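You operate a simulated robot arm through the tools that you are given. There is no shell and no other tool.

Carry out the task below with a simulated robot arm. There is one attempt and no reset: what you move stays moved.

Task
Put the black block on the steel bench away on the long tray below the long yellow guard. Close the middle bench drawer. Press the test button three times. Put the wedge on the steel bench away on the third shelf from the bottom of the grey rack. Turn the wire size knob to 3.15. Put the black bush from the low shelf of the green table on the small bearing and the red bush on the job sheet there. Put the roller on the low shelf of the green table away in the inside of the black tray. Fetch the small box that says "ties" from the low shelf of the green table and set it on the brown card sheet. Put two of the worms from the low shelf of the green table on the yellow stand. Shut the grey drawer. Take the silver cap from the black bench mat and leave it on the card disc on the low shelf of the green table. Put the sprocket on the fittings bench away on the high shelf of the green table. Do these in any order. Set down upright: black block, worm.

The check looks at the end state, three seconds after you hand in, the way a careful person would. Anything else that was tipped, shoved, dropped, spilled or broken makes it a failure. A push-on lid holds only when it is set on centred and level and pressed home; a screw cap is set on level and turned clockwise until tight. Flat cloth is picked up by pressing the open fingertips on it (5 to 10 N) and closing them slowly along it; thin cloth reads only 2 to 8 mm in the jaws.

Robot
A 7-joint arm with a two-finger parallel gripper on a trunk, on a base that moves. Base frame: it is fixed to the floor where the robot stands at the start and does not move with it; the origin is under the middle of the robot, x ahead of it, y to its left, z up. Units: cm, degrees, N and s.
With the tool pointing down near the work surface it reaches from about 24 to 70 cm from the robot's upright axis, wherever it stands. Its first joint turns from -166.0 to 166.0 degrees. Places, roughly: black block [375, -75, 100]; bush [175, -200, 50]; card disc [175, -225, 25]; card sheet (23x17x1 cm) [160, -190, 40]; grey drawer [290, -510, 70]; high shelf of the green table (130x15 cm) [182, -220, 112]; inside of the black tray (19x18 cm) [18, 216, 90]; job sheet [175, -275, 25]; long tray below the long yellow guard (86x14 cm) [-318, -162, 78]; middle bench drawer [300, -80, 50]; roller [175, -175, 50]; silver cap (7x7x5 cm) [340, 50, 90]; small bearing (6x6x2 cm) [150, -240, 40]; small box [175, -175, 50]; sprocket (7x7x3 cm) [390, 50, 90]; test button [310, -120, 90]; third shelf of the grey rack [50, 350, 110]; wedge (11x5x5 cm) [320, -150, 90]; wire size knob [300, -250, 90]; worm [150, -275, 50]; yellow stand [160, -120, 70]. Payload 1.57 kg.
Tool frame: the origin (TCP) lies between the finger pads and is the grasp point; the fingertips stand 3 cm ahead of it; z points along the fingers, y is the line along which they close. The gripper opens to 8 cm. The fingers are 1.7 cm wide and 1.2 cm thick; the gripper's body (4 by 8.2 cm) begins 8 cm behind the TCP.
Orientation is told as [roll, pitch, yaw] about the base's x, y, z axes, in that order, counted from this pose: with the fingers straight down and closing along the base's y, the tool's x points along the base's -x, its y along +y and its z along -z.

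Tools
- The arm moves only by the tool drive_tool. Its argument "commands" is a list of rows, each an object of numbers (a shift or turn left out is 0, a gripper value left out holds the last): "dx", "dy", "dz": the shift along the tool's x, y, z in cm; "rx", "ry", "rz": the turn, a rotation vector about the tool's x, y, z in degrees; "grip": the opening in per cent of the stroke, from 0 (shut) to 100 (fully open). In form: [{"dx": .., "dy": .., "dz": .., "rx": .., "ry": .., "rz": .., "grip": ..}, ...]. A call has 1 to 20 rows; each row is the pose to reach, as a shift and turn from the pose commanded when the call began, along the tool's axes at that moment. A row lasts 0.2 s, in which the tool goes at most 5 cm and 8.6 degrees; a call with a longer step from one row to the next is refused whole, and so is a gripper value outside its range. A pose out of reach is approached as far as the arm can. The call stops where the force on the tool passes 40 N (or 10 N more than at its start, if that is more) or the arm is blocked; 0.2 s more then pass. Each finger travels about 7.2 cm/s and halts on what it meets, pressing with about 34 N; the grip force reading is that of the motor and also rises with nothing between the fingers. The clock runs only during rows and for 0.2 s after the last one: add rows that repeat a pose to give the fingers time. The reply holds the time, the measured pose of the TCP, the force on the tool along the base axes, the opening and the grip force, in the units named above and with some noise, with the torque about the TCP (base axes, N m) and any sound that the robot's microphone picked up.
- Cameras (640 x 400 px; columns grow to the right, rows downward): "scene" is now at [-0.29, 12.48, 141.36]; the picture's right is [-0.06, -1.00, 0.00], its down [-0.43, 0.03, -0.90] and it looks along [0.90, -0.05, -0.44] (base axes); focal length 272 px, centre (320, 200). "wrist" rides on the gripper at [7.2, -0.7, -12.2] in the tool frame; the picture's right is [0.09, 1.00, 0.00], its down [-0.84, 0.08, -0.54] and it looks along [-0.54, 0.05, 0.84] (tool axes); focal length 238 px, centre (320, 200). There is no depth. A picture from a camera that has moved, and an enlarged one, comes with that camera's place and axes in the base frame and with its lens. The place of the scene camera against the robot may be out by one fixed shift of up to 1.8 cm in any direction.
- camera(camera): a new picture of that camera. No time passes.
- slide_trunk(by): slides the trunk up (or, below 0, down) by that many cm; the arm and the scene camera ride with it, the base frame stays. It gives what a move gives, with no picture.
- steer(legs): drives the robot by 1 to 6 legs, each [ahead, left, turn to the left] in cm, cm and degrees, along the robot's own axes; the way and the turn of a leg run together, so that a leg with both is an arc; at most 150 cm and 180 degrees a leg. The arm and the cameras ride along, it lands a little off, and it stops where it bumps. It gives what a move gives.
- head_to(pan, tilt): turns the head with the scene camera to pan (to the left, within 86 degrees either way) and tilt (down, from -29 to 69), counted from straight ahead of the robot. It gives what a move gives.
- close_up(camera, box): a new picture of the part [left, top, right, bottom] of that camera's present view, enlarged. No time passes.
- finish_job(): hands the job in; it is judged then, once.

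Places have to be worked out from the pictures, the camera data and where the tool is seen. Open the gripper and draw the arm clear of the work before you hand the job in, unless the task says otherwise.

The tools are called after "Emit:" as a command line: name --argument value ..., lists and objects as JSON in quotes. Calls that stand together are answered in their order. drive_tool: Moves the arm, as the interface text tells. Its arguments: {"type":"object","properties":{"commands":{"type":"array"}},"required":["commands"]} The other tools are called the same way: slide_trunk (by) moves the trunk up or down; steer (legs) drives the base; head_to (pan, tilt) turns the head that bears the scene camera; camera (camera) takes a picture; close_up (camera, box) takes an enlarged picture of a part of a camera's view; finish_job () hands the job in.

At the start:

```text
time: 0.0
ee_pos: [41.15, -1.17, 116.88]
ee_rot: [0.0, 0.0, 0.0]
ft_force: [0.4, -0.8, 0.6]
torque: [0.01, 0.02, -0.02]
grip_width: 7.99
gripper_force: 0.1
trunk travel left (down, up): [-5.0, 6.5]
robot x, y, heading: [-0.14, -0.12, 0.2]
head pan, tilt (commanded): [-3.3, 25.8]
```

scene: 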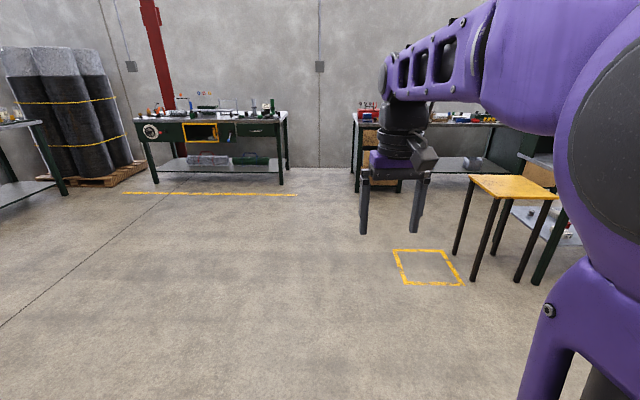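
wrist: 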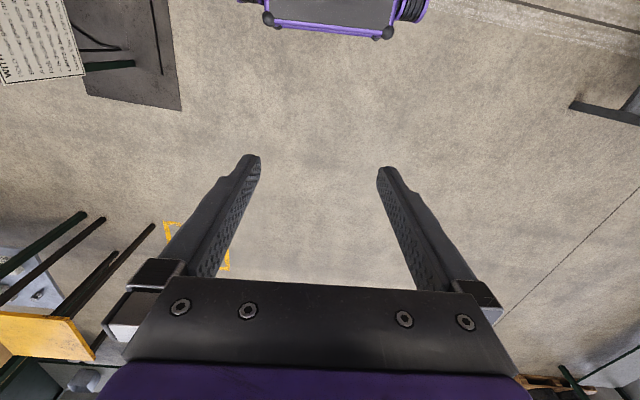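

I start by looking around the room with the head camera to find the tables, benches and racks. First I look right, toward the green table and yellow stand.

Emit:
head_to --pan -60 --tilt 25

Emit:
camera --camera "scene"

Emit:
head_to --pan 60 --tilt 25

Emit:
camera --camera "scene"

```text
time: 1.3
ee_pos: [41.12, -1.19, 116.99]
ee_rot: [0.0, 0.0, 0.0]
ft_force: [-0.4, -0.3, 0.7]
torque: [-0.01, -0.02, 0.0]
grip_width: 8.03
gripper_force: 0.0
trunk travel left (down, up): [-5.0, 6.5]
robot x, y, heading: [-0.07, -0.28, 0.1]
head pan, tilt (commanded): [-60.0, 25.0]
```

```text
taken
camera scene: at [-4.86, 5.03, 141.49], right [-0.87, -0.5, 0.0], down [-0.21, 0.37, -0.91], along [0.45, -0.78, -0.42], focal length 272 px, centre (320, 200)
```

scene: 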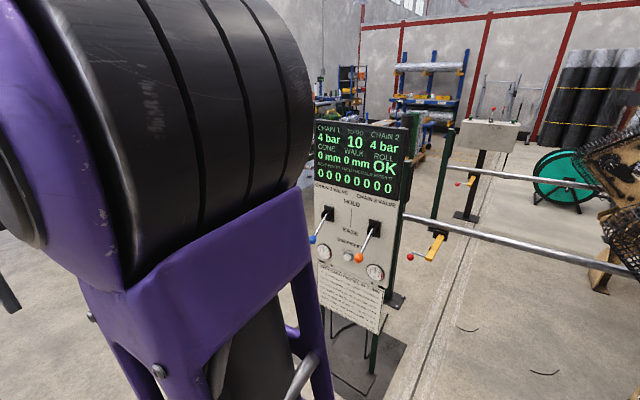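

```text
time: 3.3
ee_pos: [41.27, -1.14, 116.94]
ee_rot: [-0.2, 0.2, 0.0]
ft_force: [-0.1, 0.3, -0.3]
torque: [0.0, 0.02, 0.04]
grip_width: 7.98
gripper_force: 0.0
trunk travel left (down, up): [-5.0, 6.5]
robot x, y, heading: [-0.04, -0.2, 0.1]
head pan, tilt (commanded): [60.0, 25.0]
```

```text
taken
camera scene: at [-0.31, 14.22, 141.64], right [0.13, -0.99, 0.0], down [-0.4, -0.05, -0.91], along [0.9, 0.12, -0.41], focal length 272 px, centre (320, 200)
```

scene: 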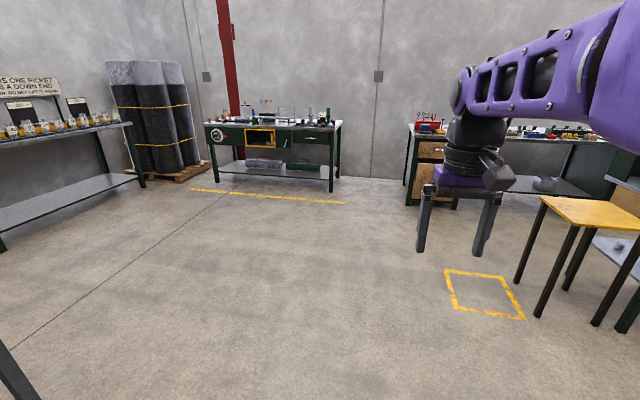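

The head is still turning (it reached about 8 degrees), so I repeat the command and take another picture.

Emit:
head_to --pan 60 --tilt 25

Emit:
camera --camera "scene"

Emit:
head_to --pan 86 --tilt 25

Emit:
camera --camera "scene"

```text
time: 3.9
ee_pos: [41.17, -1.22, 116.93]
ee_rot: [-0.1, 0.1, -0.1]
ft_force: [0.7, 0.1, 0.7]
torque: [0.02, 0.0, 0.01]
grip_width: 8.0
gripper_force: 0.0
trunk travel left (down, up): [-5.0, 6.5]
robot x, y, heading: [-0.01, 0.06, -0.1]
head pan, tilt (commanded): [60.0, 25.0]
```

```text
taken
camera scene: at [-0.31, 14.2, 141.65], right [0.13, -0.99, 0.0], down [-0.4, -0.05, -0.91], along [0.91, 0.12, -0.41], focal length 272 px, centre (320, 200)
```

scene: 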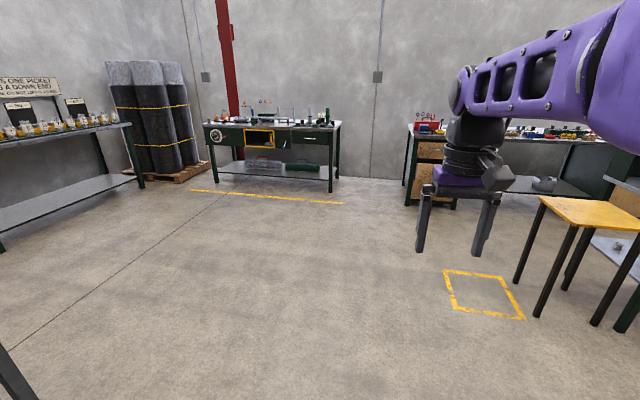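

```text
time: 4.8
ee_pos: [41.19, -1.24, 116.92]
ee_rot: [0.0, 0.2, 0.0]
ft_force: [0.3, -0.6, 1.3]
torque: [0.01, 0.01, 0.0]
grip_width: 7.98
gripper_force: 0.1
trunk travel left (down, up): [-5.0, 6.5]
robot x, y, heading: [0.0, -0.16, -0.2]
head pan, tilt (commanded): [85.9, 25.0]
```

```text
taken
camera scene: at [-0.31, 14.19, 141.66], right [0.13, -0.99, 0.0], down [-0.4, -0.05, -0.91], along [0.91, 0.12, -0.41], focal length 272 px, centre (320, 200)
```

scene: 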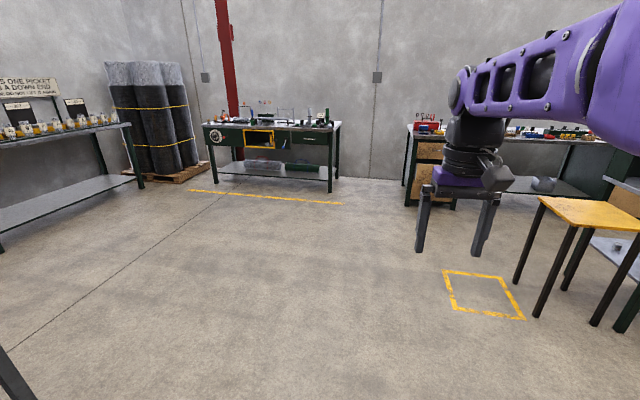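

The head appears stuck at about 8 degrees pan. I try a smaller pan and then step further to see whether something blocks it.

Emit:
head_to --pan 0 --tilt 0

Emit:
head_to --pan 40 --tilt 0

Emit:
camera --camera "scene"

```text
time: 6.4
ee_pos: [41.22, -1.16, 117.02]
ee_rot: [0.0, -0.1, 0.1]
ft_force: [-0.2, 0.0, -0.2]
torque: [0.0, -0.01, -0.03]
grip_width: 7.97
gripper_force: 0.0
trunk travel left (down, up): [-5.0, 6.5]
robot x, y, heading: [0.2, -0.22, 0.1]
head pan, tilt (commanded): [0.0, 0.0]
```

```text
time: 7.4
ee_pos: [41.23, -1.21, 116.83]
ee_rot: [0.0, 0.0, 0.0]
ft_force: [0.4, 0.2, 0.4]
torque: [0.03, 0.04, 0.02]
grip_width: 8.02
gripper_force: 0.1
trunk travel left (down, up): [-5.0, 6.5]
robot x, y, heading: [-0.04, 0.11, 0.1]
head pan, tilt (commanded): [40.0, 0.0]
```

```text
taken
camera scene: at [-0.97, 14.78, 146.48], right [0.2, -0.98, 0.0], down [0.11, 0.02, -0.99], along [0.97, 0.2, 0.11], focal length 272 px, centre (320, 200)
```

scene: 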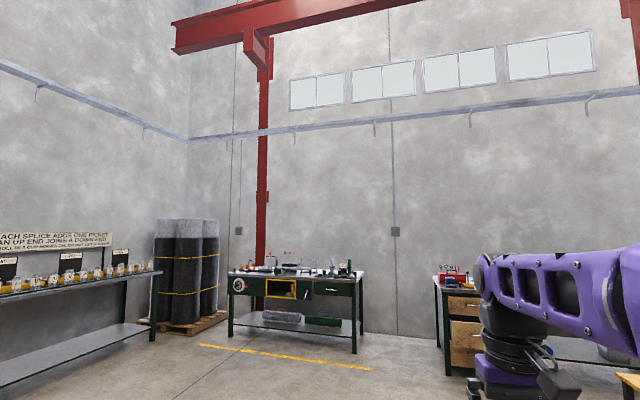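

The head is blocked turning left (probably by the arm shoulder). Instead I will use right pans and turn the base. First a look at pan -30.

Emit:
head_to --pan -25 --tilt 15

Emit:
camera --camera "scene"

Emit:
head_to --pan -86 --tilt 15

Emit:
camera --camera "scene"

```text
time: 8.8
ee_pos: [41.12, -1.12, 117.03]
ee_rot: [0.0, 0.0, 0.0]
ft_force: [0.2, 0.2, -0.2]
torque: [0.01, -0.01, -0.03]
grip_width: 8.01
gripper_force: 0.0
trunk travel left (down, up): [-5.0, 6.5]
robot x, y, heading: [0.03, -0.23, -0.1]
head pan, tilt (commanded): [-25.0, 15.0]
```

```text
taken
camera scene: at [-1.0, 9.07, 143.12], right [-0.42, -0.91, 0.0], down [-0.23, 0.11, -0.97], along [0.88, -0.41, -0.26], focal length 272 px, centre (320, 200)
```

scene: 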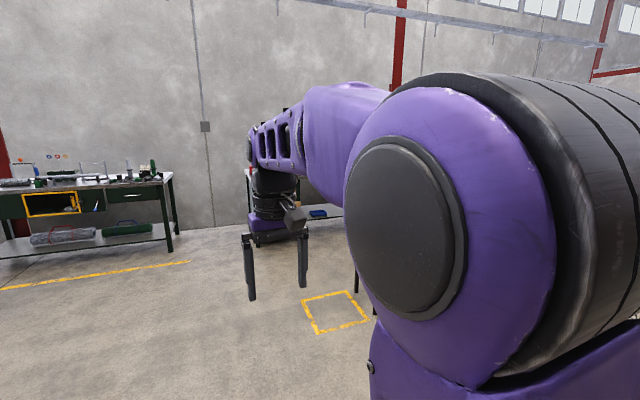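

```text
time: 10.1
ee_pos: [41.01, -1.12, 116.87]
ee_rot: [0.0, 0.0, 0.0]
ft_force: [0.3, 0.4, -0.5]
torque: [0.01, 0.01, -0.03]
grip_width: 8.02
gripper_force: 0.0
trunk travel left (down, up): [-5.0, 6.5]
robot x, y, heading: [0.03, 0.26, -0.0]
head pan, tilt (commanded): [-85.9, 15.0]
```

```text
taken
camera scene: at [-8.8, 3.69, 143.12], right [-1.0, -0.07, 0.0], down [-0.02, 0.26, -0.97], along [0.07, -0.96, -0.26], focal length 272 px, centre (320, 200)
```

scene: 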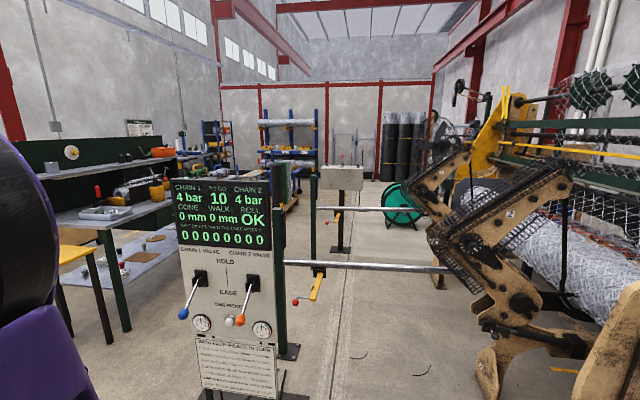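

I now see the green table beyond the console and the big machine (yellow parts) on the right. I turn the base in place to view the other sides.

Emit:
steer --legs '[[0, 0, 90]]'

Emit:
head_to --pan 0 --tilt 20

Emit:
camera --camera "scene"

Emit:
head_to --pan -60 --tilt 20

Emit:
camera --camera "scene"

```text
time: 14.4
ee_pos: [1.61, 41.23, 116.87]
ee_rot: [-0.1, 0.1, 89.4]
ft_force: [-0.2, -0.2, 0.7]
torque: [0.01, -0.01, 0.0]
grip_width: 8.02
gripper_force: 0.1
trunk travel left (down, up): [-5.0, 6.5]
robot x, y, heading: [0.07, -0.26, 89.1]
head pan, tilt (commanded): [-85.9, 15.0]
```

```text
time: 16.0
ee_pos: [1.64, 41.15, 117.0]
ee_rot: [0.0, 0.0, 89.3]
ft_force: [0.5, 0.2, -0.1]
torque: [0.03, 0.04, 0.0]
grip_width: 8.03
gripper_force: 0.2
trunk travel left (down, up): [-5.0, 6.5]
robot x, y, heading: [0.02, -0.17, 89.4]
head pan, tilt (commanded): [0.0, 20.0]
```

```text
taken
camera scene: at [-14.46, -0.51, 142.3], right [1.0, -0.01, 0.0], down [0.0, -0.34, -0.94], along [0.01, 0.94, -0.34], focal length 272 px, centre (320, 200)
```

scene: 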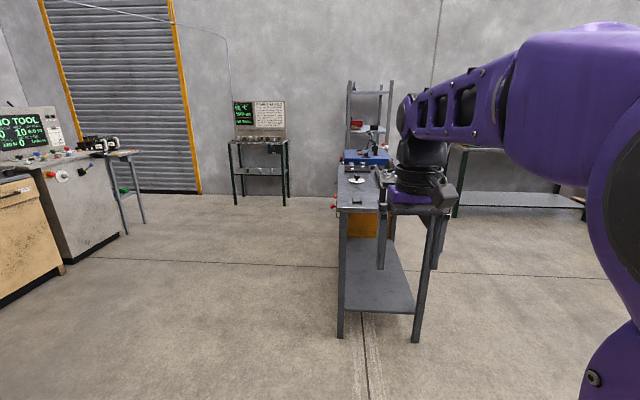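

```text
time: 17.3
ee_pos: [1.68, 41.26, 117.0]
ee_rot: [0.0, 0.0, 89.3]
ft_force: [-0.2, 0.2, -0.2]
torque: [0.0, 0.0, 0.0]
grip_width: 8.01
gripper_force: 0.0
trunk travel left (down, up): [-5.0, 6.5]
robot x, y, heading: [0.1, 0.26, 89.2]
head pan, tilt (commanded): [-60.0, 20.0]
```

```text
taken
camera scene: at [-6.46, -5.26, 142.3], right [0.49, -0.87, 0.0], down [-0.3, -0.17, -0.94], along [0.82, 0.46, -0.34], focal length 272 px, centre (320, 200)
```

scene: 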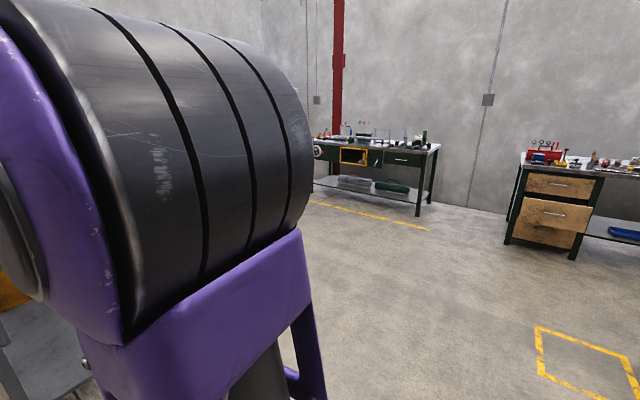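

Ahead (base +y) is the bench with the black tray and grey rack behind it. I turn further to look at the back side with the machine.

Emit:
steer --legs '[[0, 0, 90]]'

Emit:
head_to --pan 0 --tilt 20

Emit:
camera --camera "scene"

Emit:
steer --legs '[[0, 0, 60]]'

Emit:
camera --camera "scene"

```text
time: 21.6
ee_pos: [-40.99, 2.29, 117.05]
ee_rot: [0.1, 0.0, 178.5]
ft_force: [0.1, 0.2, -0.4]
torque: [-0.03, 0.0, 0.02]
grip_width: 7.99
gripper_force: 0.0
trunk travel left (down, up): [-5.0, 6.5]
robot x, y, heading: [-0.11, 0.1, 178.3]
head pan, tilt (commanded): [-60.0, 20.0]
```

```text
time: 22.9
ee_pos: [-41.15, 2.28, 117.0]
ee_rot: [0.0, 0.1, 178.4]
ft_force: [-0.3, -0.2, 0.6]
torque: [0.0, 0.02, 0.0]
grip_width: 8.01
gripper_force: 0.1
trunk travel left (down, up): [-5.0, 6.5]
robot x, y, heading: [-0.23, -0.45, 178.6]
head pan, tilt (commanded): [0.0, 20.0]
```

```text
taken
camera scene: at [-1.16, -14.97, 142.3], right [0.03, 1.0, 0.0], down [0.34, -0.01, -0.94], along [-0.94, 0.03, -0.34], focal length 272 px, centre (320, 200)
```

scene: 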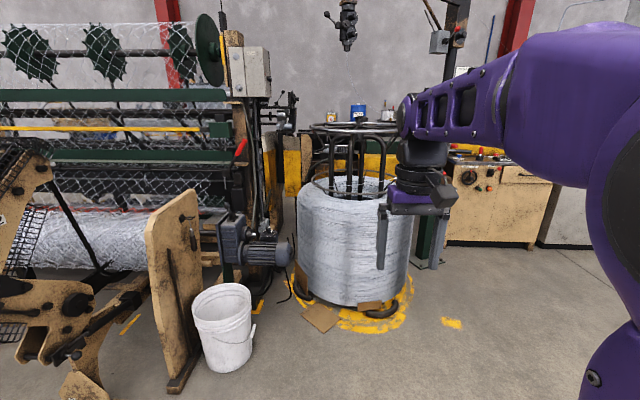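

```text
time: 26.0
ee_pos: [-22.63, -34.47, 116.98]
ee_rot: [0.0, 0.0, -121.6]
ft_force: [0.2, 1.1, 0.6]
torque: [0.02, -0.04, 0.01]
grip_width: 7.99
gripper_force: 0.1
trunk travel left (down, up): [-5.0, 6.5]
robot x, y, heading: [-0.54, 0.47, -121.9]
head pan, tilt (commanded): [0.0, 20.0]
```

```text
taken
camera scene: at [11.29, -8.59, 142.3], right [-0.85, 0.52, 0.0], down [0.18, 0.29, -0.94], along [-0.49, -0.8, -0.34], focal length 272 px, centre (320, 200)
```

scene: 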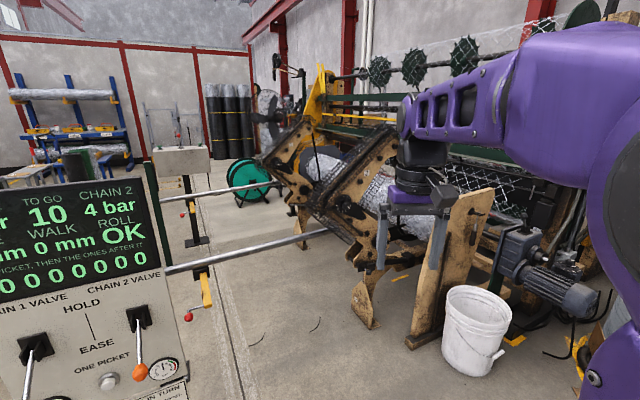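

The machine with the yellow guard is on the -x side; I'll look at it later. Now I turn to face the green table region (heading about -50).

Emit:
steer --legs '[[0, 0, 75]]'

Emit:
head_to --pan 8 --tilt 30

Emit:
camera --camera "scene"

Emit:
camera --camera "wrist"

```text
time: 29.8
ee_pos: [28.58, -29.76, 117.01]
ee_rot: [0.0, 0.0, -44.7]
ft_force: [0.6, 0.9, 0.3]
torque: [0.05, 0.0, -0.02]
grip_width: 8.01
gripper_force: 0.0
trunk travel left (down, up): [-5.0, 6.5]
robot x, y, heading: [0.04, 0.12, -44.6]
head pan, tilt (commanded): [0.0, 20.0]
```

```text
time: 30.5
ee_pos: [28.51, -29.79, 116.96]
ee_rot: [0.0, 0.1, -44.6]
ft_force: [0.0, -0.8, -0.5]
torque: [-0.01, -0.02, 0.01]
grip_width: 8.0
gripper_force: 0.0
trunk travel left (down, up): [-5.0, 6.5]
robot x, y, heading: [0.06, 0.06, -44.5]
head pan, tilt (commanded): [8.0, 30.0]
```

```text
taken
camera scene: at [10.12, 9.63, 141.05], right [-0.62, -0.78, 0.0], down [-0.37, 0.29, -0.88], along [0.69, -0.55, -0.47], focal length 272 px, centre (320, 200)
```

scene: 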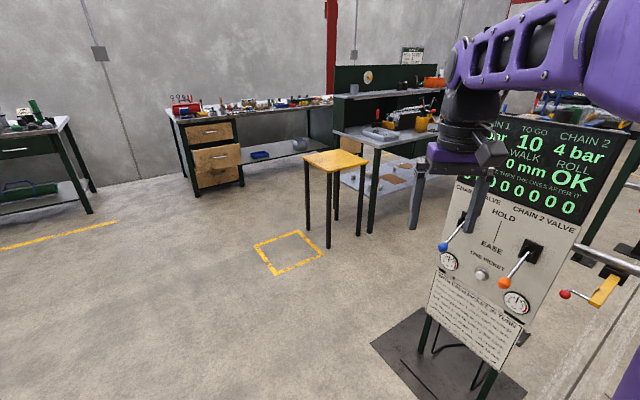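

```text
taken
camera wrist: at [22.88, -25.2, 129.02], right [0.63, 0.77, 0.0], down [0.65, -0.53, 0.54], along [0.42, -0.34, -0.84], focal length 238 px, centre (320, 200)
```

wrist: 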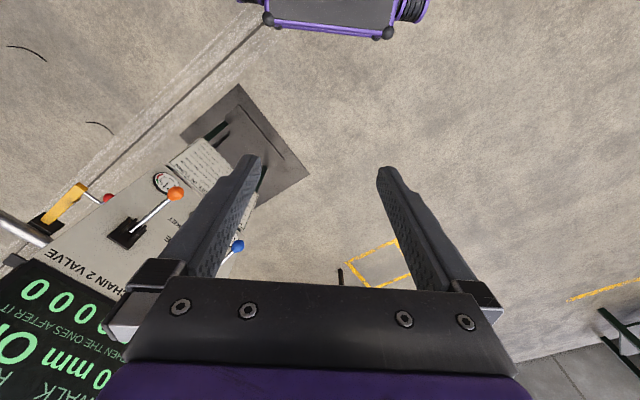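

I see the green table with its low shelf (light blue-grey) and the yellow stand in front-left. I zoom in on the green table and on the steel bench from here.

Emit:
close_up --camera "scene" --box '[300, 60, 460, 240]'

Emit:
close_up --camera "scene" --box '[150, 80, 350, 200]'

Emit:
close_up --camera "scene" --box '[0, 80, 130, 230]'

```text
2.22 times, centred on (380, 150) of scene
camera zoom: at [10.12, 9.63, 141.05], right [-0.62, -0.78, 0.0], down [-0.37, 0.29, -0.88], along [0.69, -0.55, -0.47], focal length 605 px, centre (187, 311)
```

zoom: 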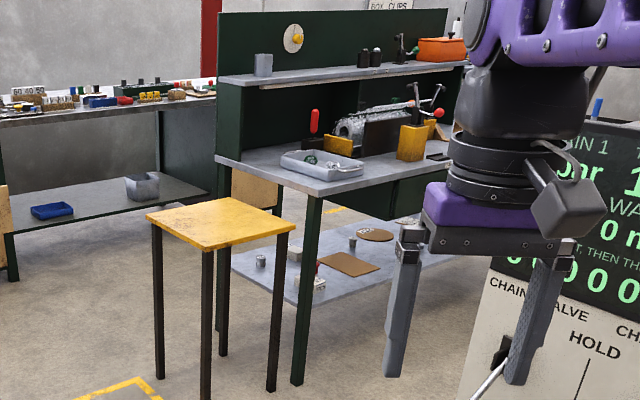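

```text
3.20 times, centred on (250, 140) of scene
camera zoom: at [10.12, 9.63, 141.05], right [-0.62, -0.78, 0.0], down [-0.37, 0.29, -0.88], along [0.69, -0.55, -0.47], focal length 871 px, centre (544, 392)
```

zoom: 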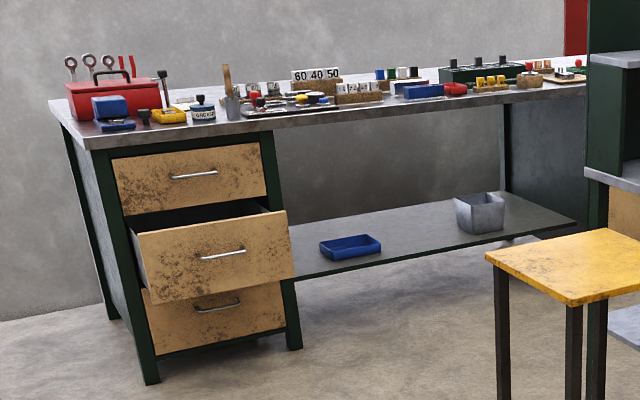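

```text
2.67 times, centred on (65, 155) of scene
camera zoom: at [10.12, 9.63, 141.05], right [-0.62, -0.78, 0.0], down [-0.37, 0.29, -0.88], along [0.69, -0.55, -0.47], focal length 726 px, centre (1000, 320)
```

zoom: 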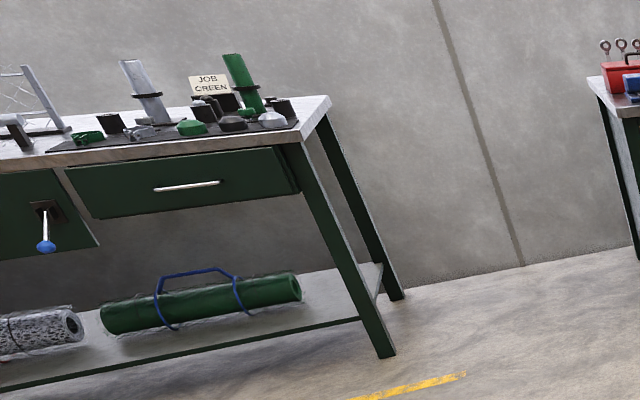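

The scene is getting clear: three benches and the green table, all facing -x. I head first toward the fittings bench (x≈340, y≈50) to examine the silver cap and sprocket.

Emit:
steer --legs '[[0, 0, 44.6], [120, 20, 0], [120, 20, 0]]'

Emit:
head_to --pan 0 --tilt 30

Emit:
camera --camera "scene"

Emit:
camera --camera "wrist"

```text
time: 44.5
ee_pos: [280.14, 34.88, 116.96]
ee_rot: [-0.1, 0.0, -1.6]
ft_force: [-0.5, 0.1, 0.0]
torque: [-0.01, -0.07, 0.0]
grip_width: 8.01
gripper_force: 0.1
trunk travel left (down, up): [-5.0, 6.5]
robot x, y, heading: [239.14, 37.22, -1.4]
head pan, tilt (commanded): [8.0, 30.0]
```

```text
time: 45.2
ee_pos: [280.25, 34.9, 117.04]
ee_rot: [-0.1, 0.0, -1.5]
ft_force: [0.5, -0.3, 0.6]
torque: [-0.01, 0.0, 0.01]
grip_width: 8.01
gripper_force: 0.0
trunk travel left (down, up): [-5.0, 6.5]
robot x, y, heading: [238.64, 36.83, -1.2]
head pan, tilt (commanded): [0.0, 30.0]
```

```text
taken
camera scene: at [238.99, 50.17, 140.7], right [-0.03, -1.0, 0.0], down [-0.5, 0.01, -0.87], along [0.87, -0.02, -0.5], focal length 272 px, centre (320, 200)
```

scene: 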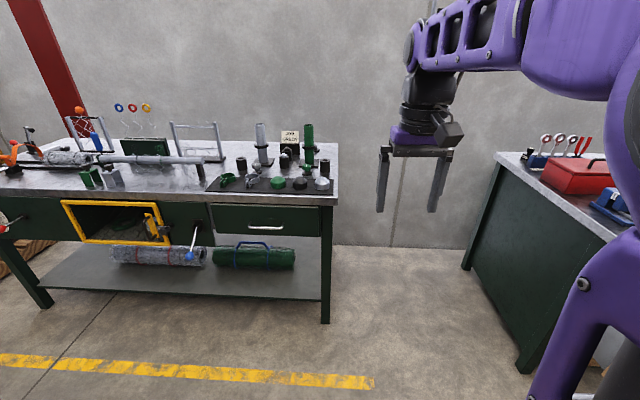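

```text
taken
camera wrist: at [272.9, 34.4, 129.06], right [-0.07, 1.0, 0.0], down [0.84, 0.06, 0.54], along [0.54, 0.04, -0.84], focal length 238 px, centre (320, 200)
```

wrist: 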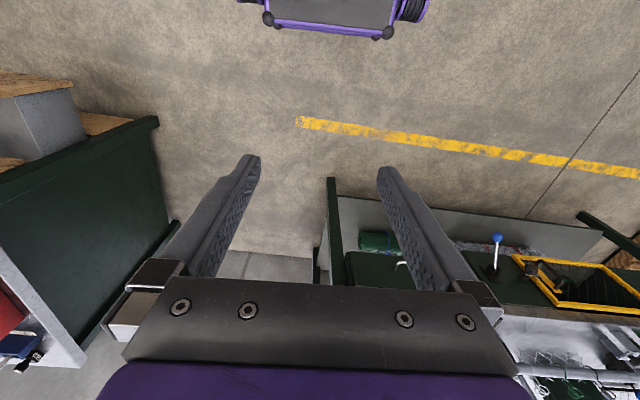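

I'm now near the fittings bench; its front edge is about x=327 and its right end about y=40. I zoom on the black bench mat to identify the silver cap and sprocket.

Emit:
close_up --camera "scene" --box '[190, 110, 350, 210]'

Emit:
close_up --camera "scene" --box '[0, 90, 200, 240]'

Emit:
close_up --camera "scene" --box '[480, 110, 640, 240]'

```text
4.00 times, centred on (270, 160) of scene
camera zoom: at [238.99, 50.17, 140.7], right [-0.03, -1.0, 0.0], down [-0.5, 0.01, -0.87], along [0.87, -0.02, -0.5], focal length 1088 px, centre (520, 360)
```

zoom: 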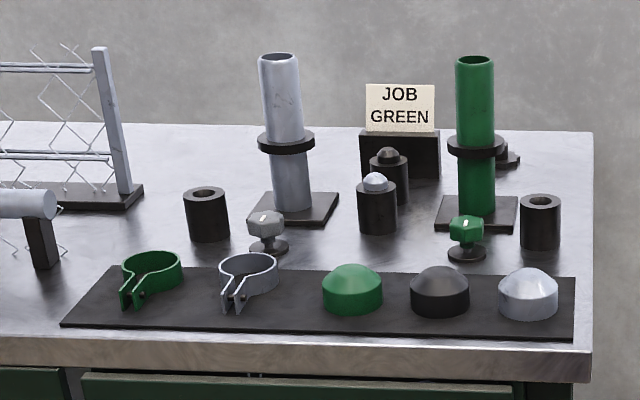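

```text
2.67 times, centred on (100, 165) of scene
camera zoom: at [238.99, 50.17, 140.7], right [-0.03, -1.0, 0.0], down [-0.5, 0.01, -0.87], along [0.87, -0.02, -0.5], focal length 726 px, centre (907, 293)
```

zoom: 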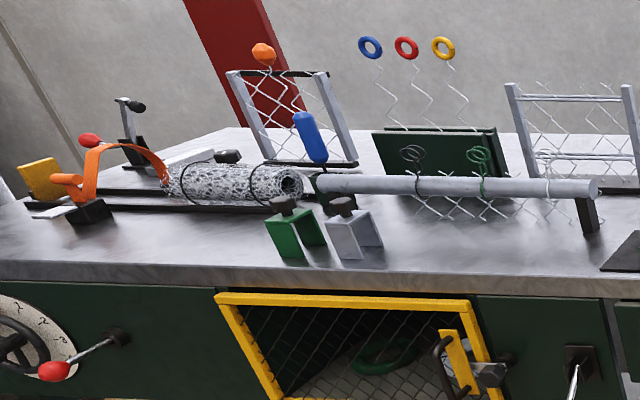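

```text
3.08 times, centred on (560, 175) of scene
camera zoom: at [238.99, 50.17, 140.7], right [-0.03, -1.0, 0.0], down [-0.5, 0.01, -0.87], along [0.87, -0.02, -0.5], focal length 837 px, centre (-418, 277)
```

zoom: 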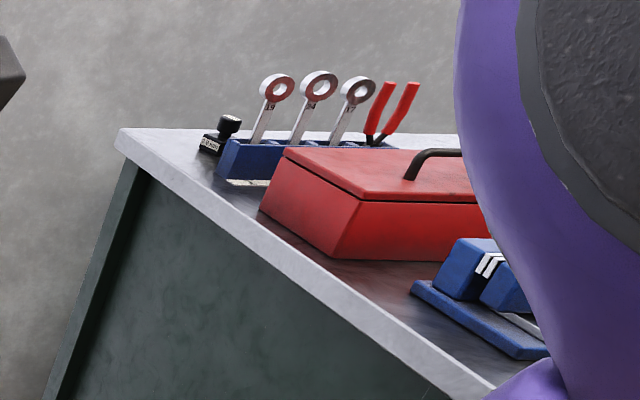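

The silver dome cap is at about (336,47) on the mat and the sprocket behind the green post at about (382,48). Before fetching anything, I go over to the green table to learn how its low shelf can be reached.

Emit:
steer --legs '[[-136, -20, 0], [0, -75, 1.4]]'

Emit:
head_to --pan -40 --tilt 35

Emit:
camera --camera "scene"

Emit:
camera --camera "wrist"

```text
time: 59.1
ee_pos: [143.28, -54.3, 116.99]
ee_rot: [0.0, 0.0, -1.4]
ft_force: [-0.1, -0.3, 0.0]
torque: [0.01, 0.03, 0.0]
grip_width: 7.98
gripper_force: 0.0
trunk travel left (down, up): [-5.0, 6.5]
robot x, y, heading: [102.15, -52.29, -1.4]
head pan, tilt (commanded): [0.0, 30.0]
```

```text
time: 60.2
ee_pos: [143.22, -54.27, 116.93]
ee_rot: [0.0, 0.0, -1.4]
ft_force: [0.2, -0.2, -0.8]
torque: [0.0, 0.01, -0.02]
grip_width: 8.0
gripper_force: 0.0
trunk travel left (down, up): [-5.0, 6.5]
robot x, y, heading: [102.14, -52.37, -1.4]
head pan, tilt (commanded): [-40.0, 35.0]
```

```text
taken
camera scene: at [99.55, -44.69, 139.92], right [-0.66, -0.75, 0.0], down [-0.43, 0.38, -0.82], along [0.61, -0.54, -0.57], focal length 272 px, centre (320, 200)
```

scene: 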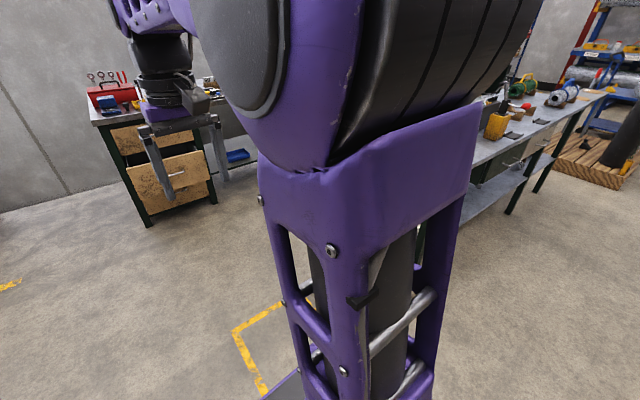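

```text
taken
camera wrist: at [135.94, -54.79, 129.05], right [-0.07, 1.0, 0.0], down [0.84, 0.06, 0.54], along [0.54, 0.04, -0.84], focal length 238 px, centre (320, 200)
```

wrist: 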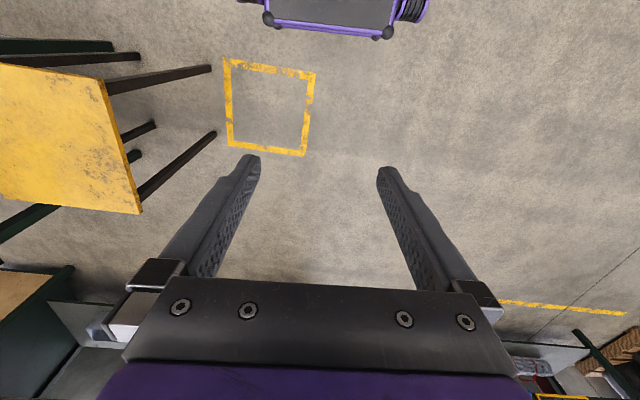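

The trunk hides what's to the right of the robot, so I drive sideways to stand directly in front of the green table (about x=102, y=-185).

Emit:
steer --legs '[[0, -70, 1.4], [0, -60, 0]]'

Emit:
head_to --pan 0 --tilt 45

Emit:
camera --camera "scene"

Emit:
camera --camera "wrist"

```text
time: 73.0
ee_pos: [143.02, -181.47, 117.07]
ee_rot: [0.1, -0.1, 0.2]
ft_force: [0.6, -0.1, 0.3]
torque: [-0.01, 0.0, 0.03]
grip_width: 8.01
gripper_force: 0.1
trunk travel left (down, up): [-5.0, 6.5]
robot x, y, heading: [101.37, -180.23, -0.2]
head pan, tilt (commanded): [-40.0, 35.0]
```

```text
time: 74.1
ee_pos: [142.91, -181.47, 116.94]
ee_rot: [0.1, 0.0, 0.2]
ft_force: [-0.5, 0.1, 0.1]
torque: [0.02, -0.01, -0.03]
grip_width: 7.99
gripper_force: 0.1
trunk travel left (down, up): [-5.0, 6.5]
robot x, y, heading: [102.34, -180.53, 0.1]
head pan, tilt (commanded): [0.0, 45.0]
```

```text
taken
camera scene: at [100.46, -167.32, 138.44], right [0.0, -1.0, 0.0], down [-0.71, 0.0, -0.71], along [0.71, 0.0, -0.71], focal length 272 px, centre (320, 200)
```

scene: 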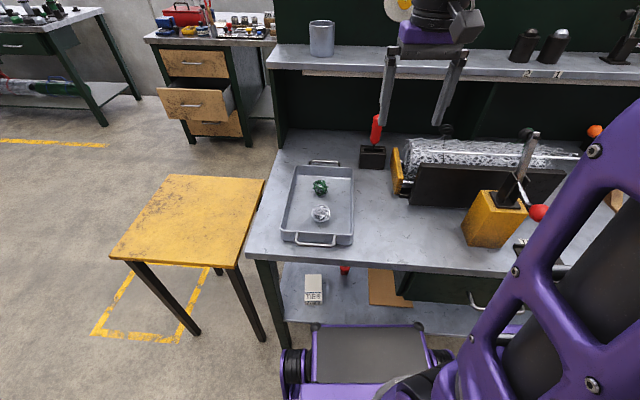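

```text
taken
camera wrist: at [135.77, -182.09, 129.05], right [-0.09, 1.0, 0.0], down [0.84, 0.08, 0.54], along [0.54, 0.05, -0.84], focal length 238 px, centre (320, 200)
```

wrist: 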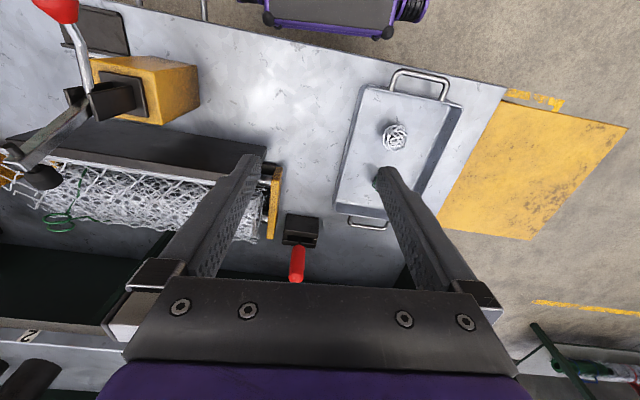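

The base front is only ~4 cm from the table, tabletop about z=85 with front edge x≈139. I zoom in on the low shelf and the stand from here before backing up and lowering the arm.

Emit:
close_up --camera "scene" --box '[240, 240, 520, 360]'

Emit:
close_up --camera "scene" --box '[270, 0, 640, 250]'

Emit:
steer --legs '[[-13, 0, 0]]'

Emit:
head_to --pan 0 --tilt 40

Emit:
camera --camera "scene"

```text
2.29 times, centred on (380, 300) of scene
camera zoom: at [100.46, -167.32, 138.44], right [0.0, -1.0, 0.0], down [-0.71, 0.0, -0.71], along [0.71, 0.0, -0.71], focal length 622 px, centre (183, -29)
```

zoom: 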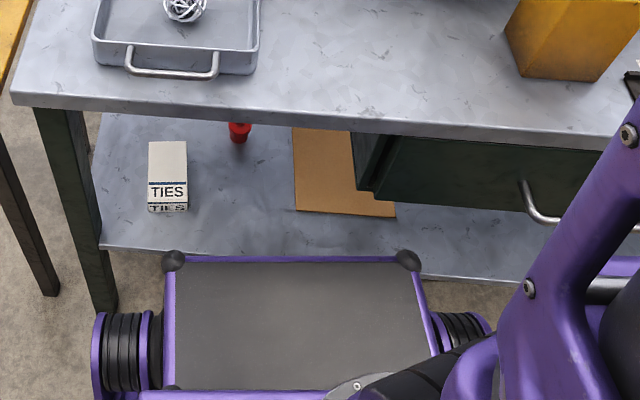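

```text
1.60 times, centred on (455, 125) of scene
camera zoom: at [100.46, -167.32, 138.44], right [0.0, -1.0, 0.0], down [-0.71, 0.0, -0.71], along [0.71, 0.0, -0.71], focal length 435 px, centre (104, 320)
```

zoom: 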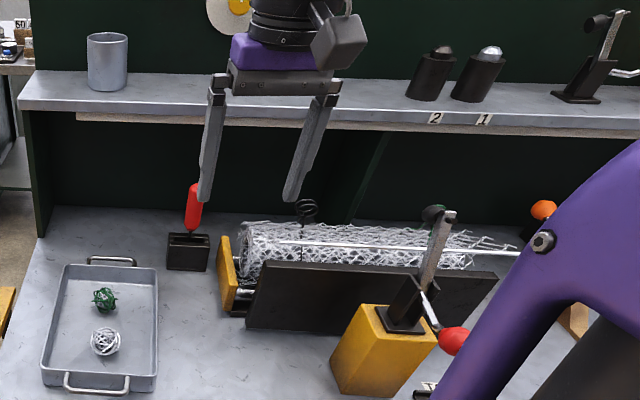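

```text
time: 75.3
ee_pos: [130.13, -181.42, 117.05]
ee_rot: [0.1, 0.1, 0.1]
ft_force: [0.1, 0.0, 0.0]
torque: [-0.01, 0.01, -0.04]
grip_width: 7.99
gripper_force: 0.0
trunk travel left (down, up): [-5.0, 6.5]
robot x, y, heading: [88.97, -180.59, 0.3]
head pan, tilt (commanded): [0.0, 45.0]
```

```text
time: 76.0
ee_pos: [129.98, -181.41, 117.02]
ee_rot: [0.0, 0.0, 0.0]
ft_force: [0.0, 0.1, -0.5]
torque: [0.01, 0.02, 0.01]
grip_width: 7.96
gripper_force: 0.0
trunk travel left (down, up): [-5.0, 6.5]
robot x, y, heading: [89.25, -180.38, 0.3]
head pan, tilt (commanded): [0.0, 40.0]
```

```text
taken
camera scene: at [87.93, -167.34, 139.16], right [0.0, -1.0, 0.0], down [-0.64, 0.0, -0.77], along [0.77, 0.0, -0.64], focal length 272 px, centre (320, 200)
```

scene: 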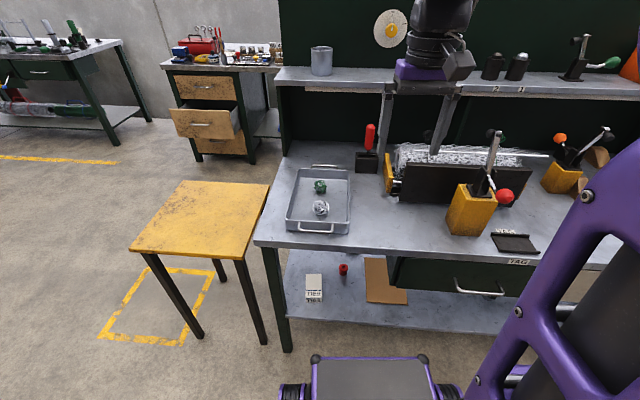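

The shelf holds the TIES box (~(154,-164)), a red bush behind it, and the brown card sheet; a drawer hangs under the tabletop further right. I lower the arm in front of the table while pitching the tool forward to look under it with the wrist camera.

Emit:
drive_tool --commands '[{"dz": 4.6, "dy": 1.3, "ry": -8.5}, {"dz": 9.2, "dy": 2.6, "ry": -17}, {"dz": 13.8, "dy": 3.9, "ry": -25.5}, {"dz": 18.4, "dy": 5.2, "ry": -34}, {"dz": 23, "dy": 6.5, "ry": -42.5}, {"dz": 27.6, "dy": 7.8, "ry": -51}, {"dz": 32.2, "dy": 9.1, "ry": -59.5}, {"dz": 36.8, "dy": 10.4, "ry": -60}, {"dz": 41.4, "dy": 11.7, "ry": -60}, {"dz": 46, "dy": 13, "ry": -60}, {"dz": 50.6, "dy": 14.3, "ry": -60}, {"dz": 55, "dy": 15.6, "ry": -60}, {"dz": 55, "dy": 15.6, "ry": -60}]'

Emit:
camera --camera "wrist"

Emit:
camera --camera "scene"

```text
time: 77.8
ee_pos: [133.36, -176.95, 84.63]
ee_rot: [-16.0, -62.1, -1.4]
ft_force: [-11.8, -8.3, 14.2]
torque: [0.26, -0.23, 0.09]
grip_width: 6.76
gripper_force: 0.0
out of reach, approached as far as the arm can: row 5, 6, 7, 8
trunk travel left (down, up): [-5.0, 6.5]
robot x, y, heading: [88.68, -180.16, -0.1]
head pan, tilt (commanded): [0.0, 40.0]
stopped in row 8: the force on the tool passed its limit at 76 N (the readings are from after the stop); the commanded pose is now the measured one
```

```text
taken
camera wrist: at [119.5, -173.87, 83.69], right [0.22, 0.95, -0.21], down [-0.04, 0.22, 0.97], along [0.97, -0.21, 0.09], focal length 238 px, centre (320, 200)
```

wrist: 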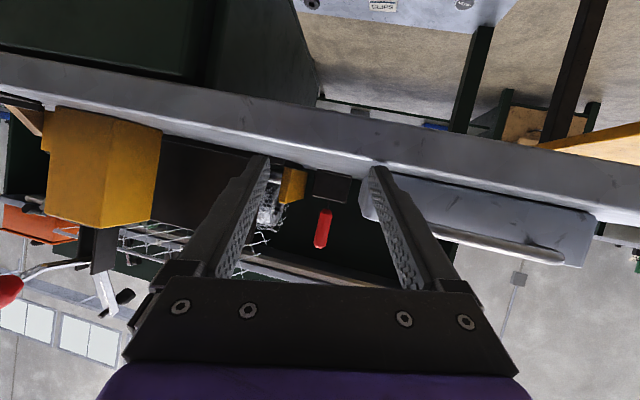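

```text
taken
camera scene: at [87.77, -167.44, 139.2], right [0.0, -1.0, 0.0], down [-0.64, 0.0, -0.77], along [0.77, 0.0, -0.64], focal length 272 px, centre (320, 200)
```

scene: 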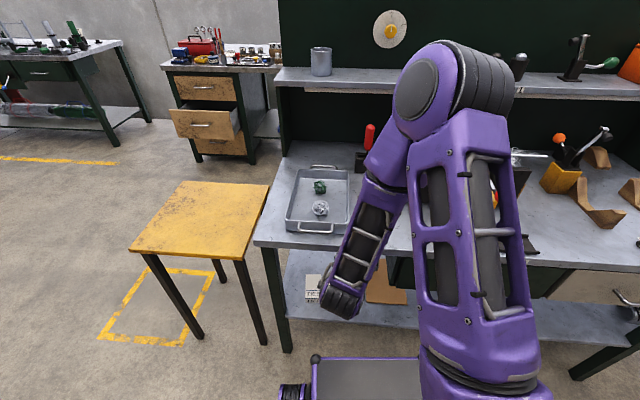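

The fingertips bumped the tabletop edge (the arm was too folded at this range, so it lagged). I back the base away to release, then bring the tool to a moderate 30° forward tilt at a more extended reach.

Emit:
steer --legs '[[-14, 0, 0]]'

Emit:
drive_tool --commands '[{"dx": 0.25, "dy": 0.4, "dz": 1.4, "rx": -3.1, "ry": 6.3, "rz": -0.9}, {"dx": 0.5, "dy": 0.8, "dz": 2.9, "rx": -6.2, "ry": 12.7, "rz": -1.8}, {"dx": 0.75, "dy": 1.2, "dz": 4.3, "rx": -9.4, "ry": 19, "rz": -2.7}, {"dx": 1.0, "dy": 1.6, "dz": 5.7, "rx": -12.5, "ry": 25.4, "rz": -3.6}, {"dx": 1.25, "dy": 2.05, "dz": 7.2, "rx": -15.6, "ry": 31.7, "rz": -4.5}, {"dx": 1.25, "dy": 2.05, "dz": 7.2, "rx": -15.6, "ry": 31.7, "rz": -4.5}]'

Emit:
camera --camera "wrist"

Emit:
camera --camera "scene"

```text
time: 79.1
ee_pos: [119.57, -176.58, 84.4]
ee_rot: [-15.7, -62.0, -1.0]
ft_force: [-0.2, -0.4, -0.1]
torque: [-0.01, 0.0, -0.04]
grip_width: 7.99
gripper_force: 0.0
trunk travel left (down, up): [-5.0, 6.5]
robot x, y, heading: [74.71, -180.37, 0.5]
head pan, tilt (commanded): [0.0, 40.0]
```

```text
time: 80.5
ee_pos: [125.47, -176.59, 79.79]
ee_rot: [0.2, -29.9, -0.9]
ft_force: [-0.1, 0.0, 0.6]
torque: [0.02, 0.0, 0.01]
grip_width: 7.96
gripper_force: 0.1
trunk travel left (down, up): [-5.0, 6.5]
robot x, y, heading: [75.08, -180.72, 0.4]
head pan, tilt (commanded): [0.0, 40.0]
```

```text
taken
camera wrist: at [113.19, -177.06, 86.64], right [-0.07, 1.0, -0.04], down [0.46, 0.07, 0.89], along [0.89, 0.04, -0.46], focal length 238 px, centre (320, 200)
```

wrist: 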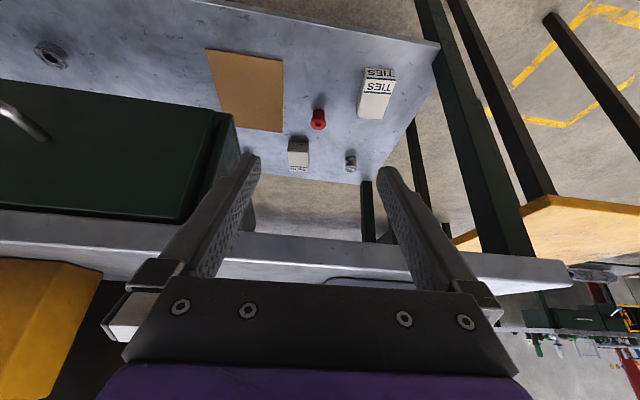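

```text
taken
camera scene: at [74.01, -167.39, 139.16], right [0.0, -1.0, 0.0], down [-0.64, 0.0, -0.77], along [0.77, 0.0, -0.64], focal length 272 px, centre (320, 200)
```

scene: 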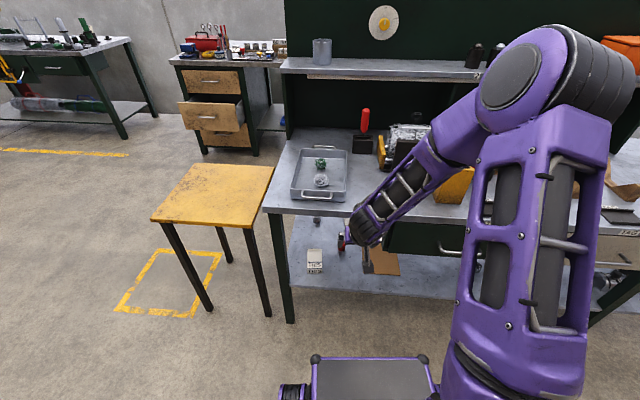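

Now I can see under the tabletop: TIES box, red bush, another small labelled box, a silver piece, the brown card sheet and a bearing ring. I zoom in for details.

Emit:
close_up --camera "wrist" --box '[180, 0, 480, 200]'

Emit:
close_up --camera "wrist" --box '[0, 0, 240, 150]'

Emit:
close_up --camera "scene" --box '[270, 200, 480, 330]'

```text
2.00 times, centred on (330, 100) of wrist
camera zoom: at [113.19, -177.06, 86.64], right [-0.07, 1.0, -0.04], down [0.46, 0.07, 0.89], along [0.89, 0.04, -0.46], focal length 477 px, centre (300, 400)
```

zoom: 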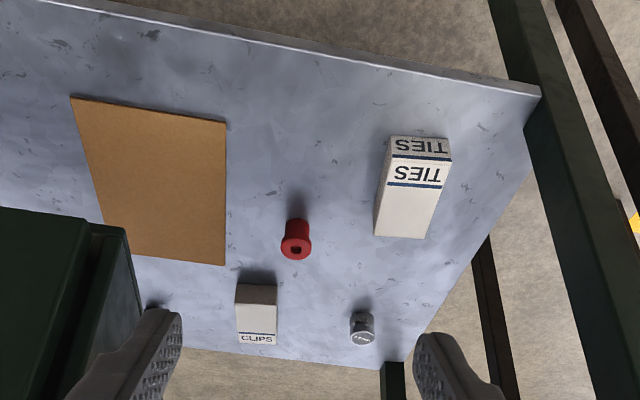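

```text
2.67 times, centred on (120, 75) of wrist
camera zoom: at [113.19, -177.06, 86.64], right [-0.07, 1.0, -0.04], down [0.46, 0.07, 0.89], along [0.89, 0.04, -0.46], focal length 636 px, centre (853, 533)
```

zoom: 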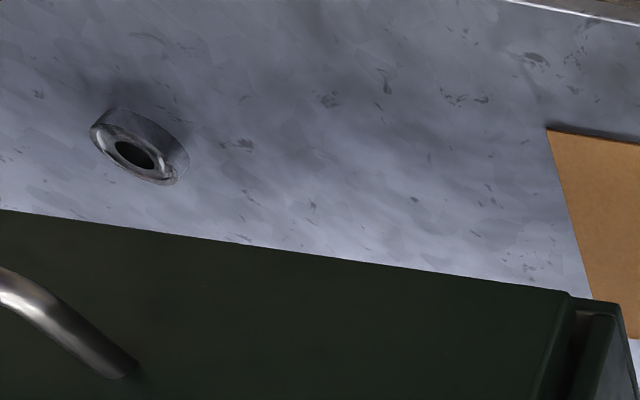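

```text
3.05 times, centred on (375, 265) of scene
camera zoom: at [74.01, -167.39, 139.16], right [0.0, -1.0, 0.0], down [-0.64, 0.0, -0.77], along [0.77, 0.0, -0.64], focal length 829 px, centre (152, 2)
```

zoom: 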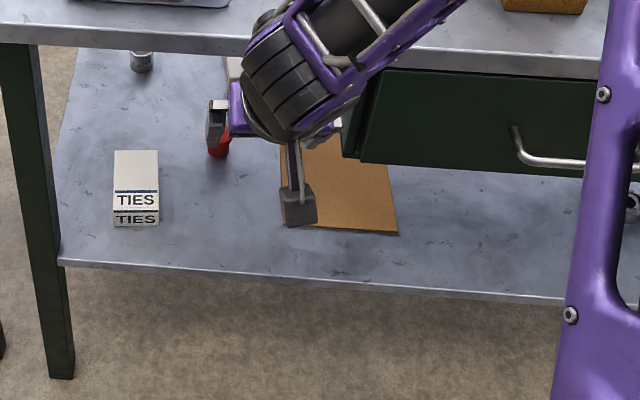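

The shelf surface is around z≈35; TIES box is at about (151,-163), red bush (160,-176), CLIPS box is a decoy, silver roller at about (177,-165) near the back. I move the robot along the table to look at the right part of the low shelf.

Emit:
steer --legs '[[0, -55, -0.4]]'

Emit:
camera --camera "wrist"

Emit:
camera --camera "scene"

```text
time: 86.3
ee_pos: [125.66, -231.35, 79.74]
ee_rot: [0.1, -29.8, -1.0]
ft_force: [0.1, -1.0, 0.4]
torque: [0.0, -0.02, 0.05]
grip_width: 8.01
gripper_force: 0.0
trunk travel left (down, up): [-5.0, 6.5]
robot x, y, heading: [75.15, -234.98, 0.2]
head pan, tilt (commanded): [0.0, 40.0]
```

```text
taken
camera wrist: at [113.31, -231.83, 86.63], right [-0.06, 1.0, -0.04], down [0.46, 0.07, 0.89], along [0.89, 0.03, -0.46], focal length 238 px, centre (320, 200)
```

wrist: 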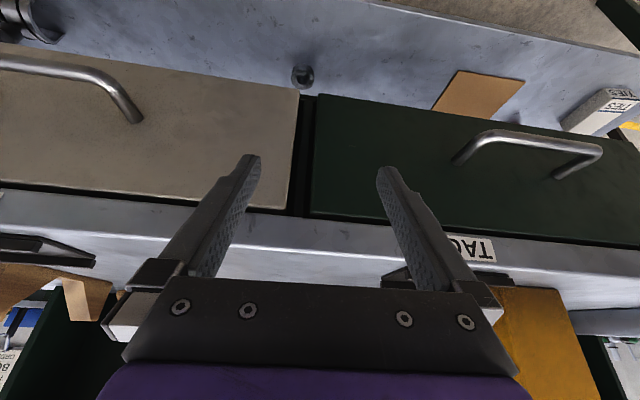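

```text
taken
camera scene: at [74.19, -222.01, 139.16], right [0.0, -1.0, 0.0], down [-0.64, 0.0, -0.77], along [0.77, 0.0, -0.64], focal length 272 px, centre (320, 200)
```

scene: 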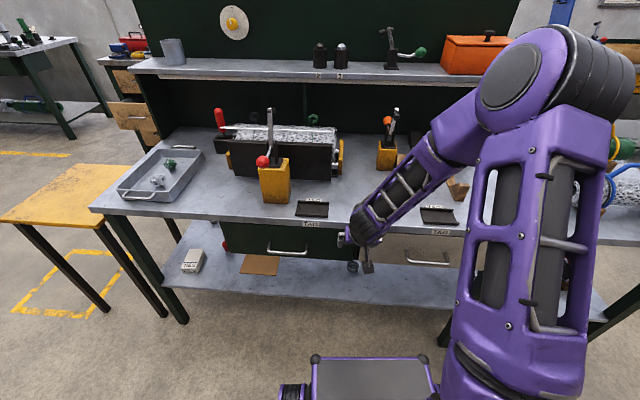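

Two drawers hang under the tabletop here (bottom ~z=58). I lower the hand to about z=55 in front of the table to look under the drawers.

Emit:
drive_tool --commands '[{"dx": 2.1, "dz": 3.6}, {"dx": 4.2, "dz": 7.2}, {"dx": 6.3, "dz": 10.8}, {"dx": 8.4, "dz": 14.4}, {"dx": 10.5, "dz": 18}, {"dx": 12.5, "dz": 21.65}, {"dx": 12.5, "dz": 21.65}]'

Emit:
camera --camera "wrist"

Emit:
camera --camera "scene"

```text
time: 87.9
ee_pos: [125.72, -231.0, 54.74]
ee_rot: [0.1, -29.9, -1.1]
ft_force: [0.5, -0.1, 0.1]
torque: [0.05, 0.02, 0.0]
grip_width: 8.01
gripper_force: 0.1
trunk travel left (down, up): [-5.0, 6.5]
robot x, y, heading: [75.41, -235.16, 0.1]
head pan, tilt (commanded): [0.0, 40.0]
```

```text
taken
camera wrist: at [113.36, -231.48, 61.65], right [-0.06, 1.0, -0.04], down [0.46, 0.07, 0.89], along [0.89, 0.03, -0.46], focal length 238 px, centre (320, 200)
```

wrist: 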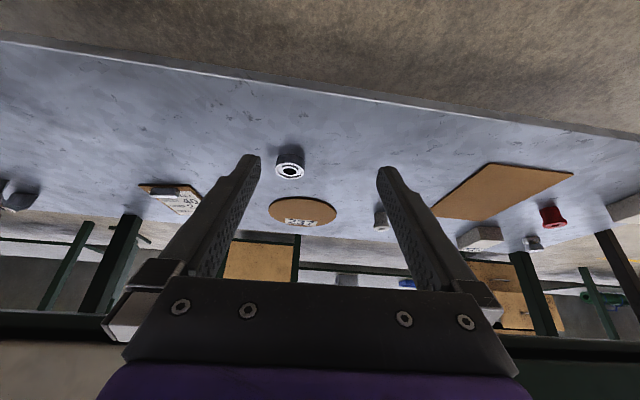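

```text
taken
camera scene: at [74.19, -222.01, 139.16], right [0.0, -1.0, 0.0], down [-0.64, 0.0, -0.77], along [0.77, 0.0, -0.64], focal length 272 px, centre (320, 200)
```

scene: 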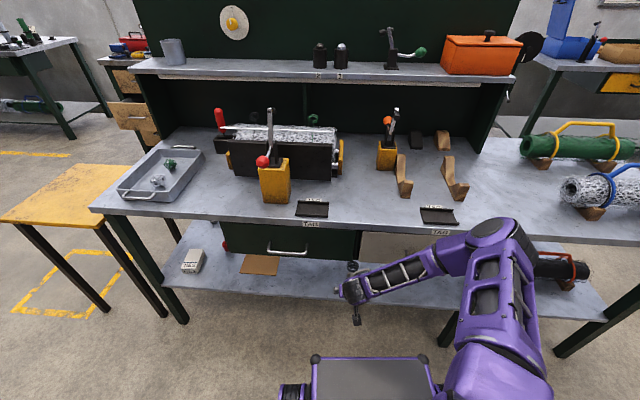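

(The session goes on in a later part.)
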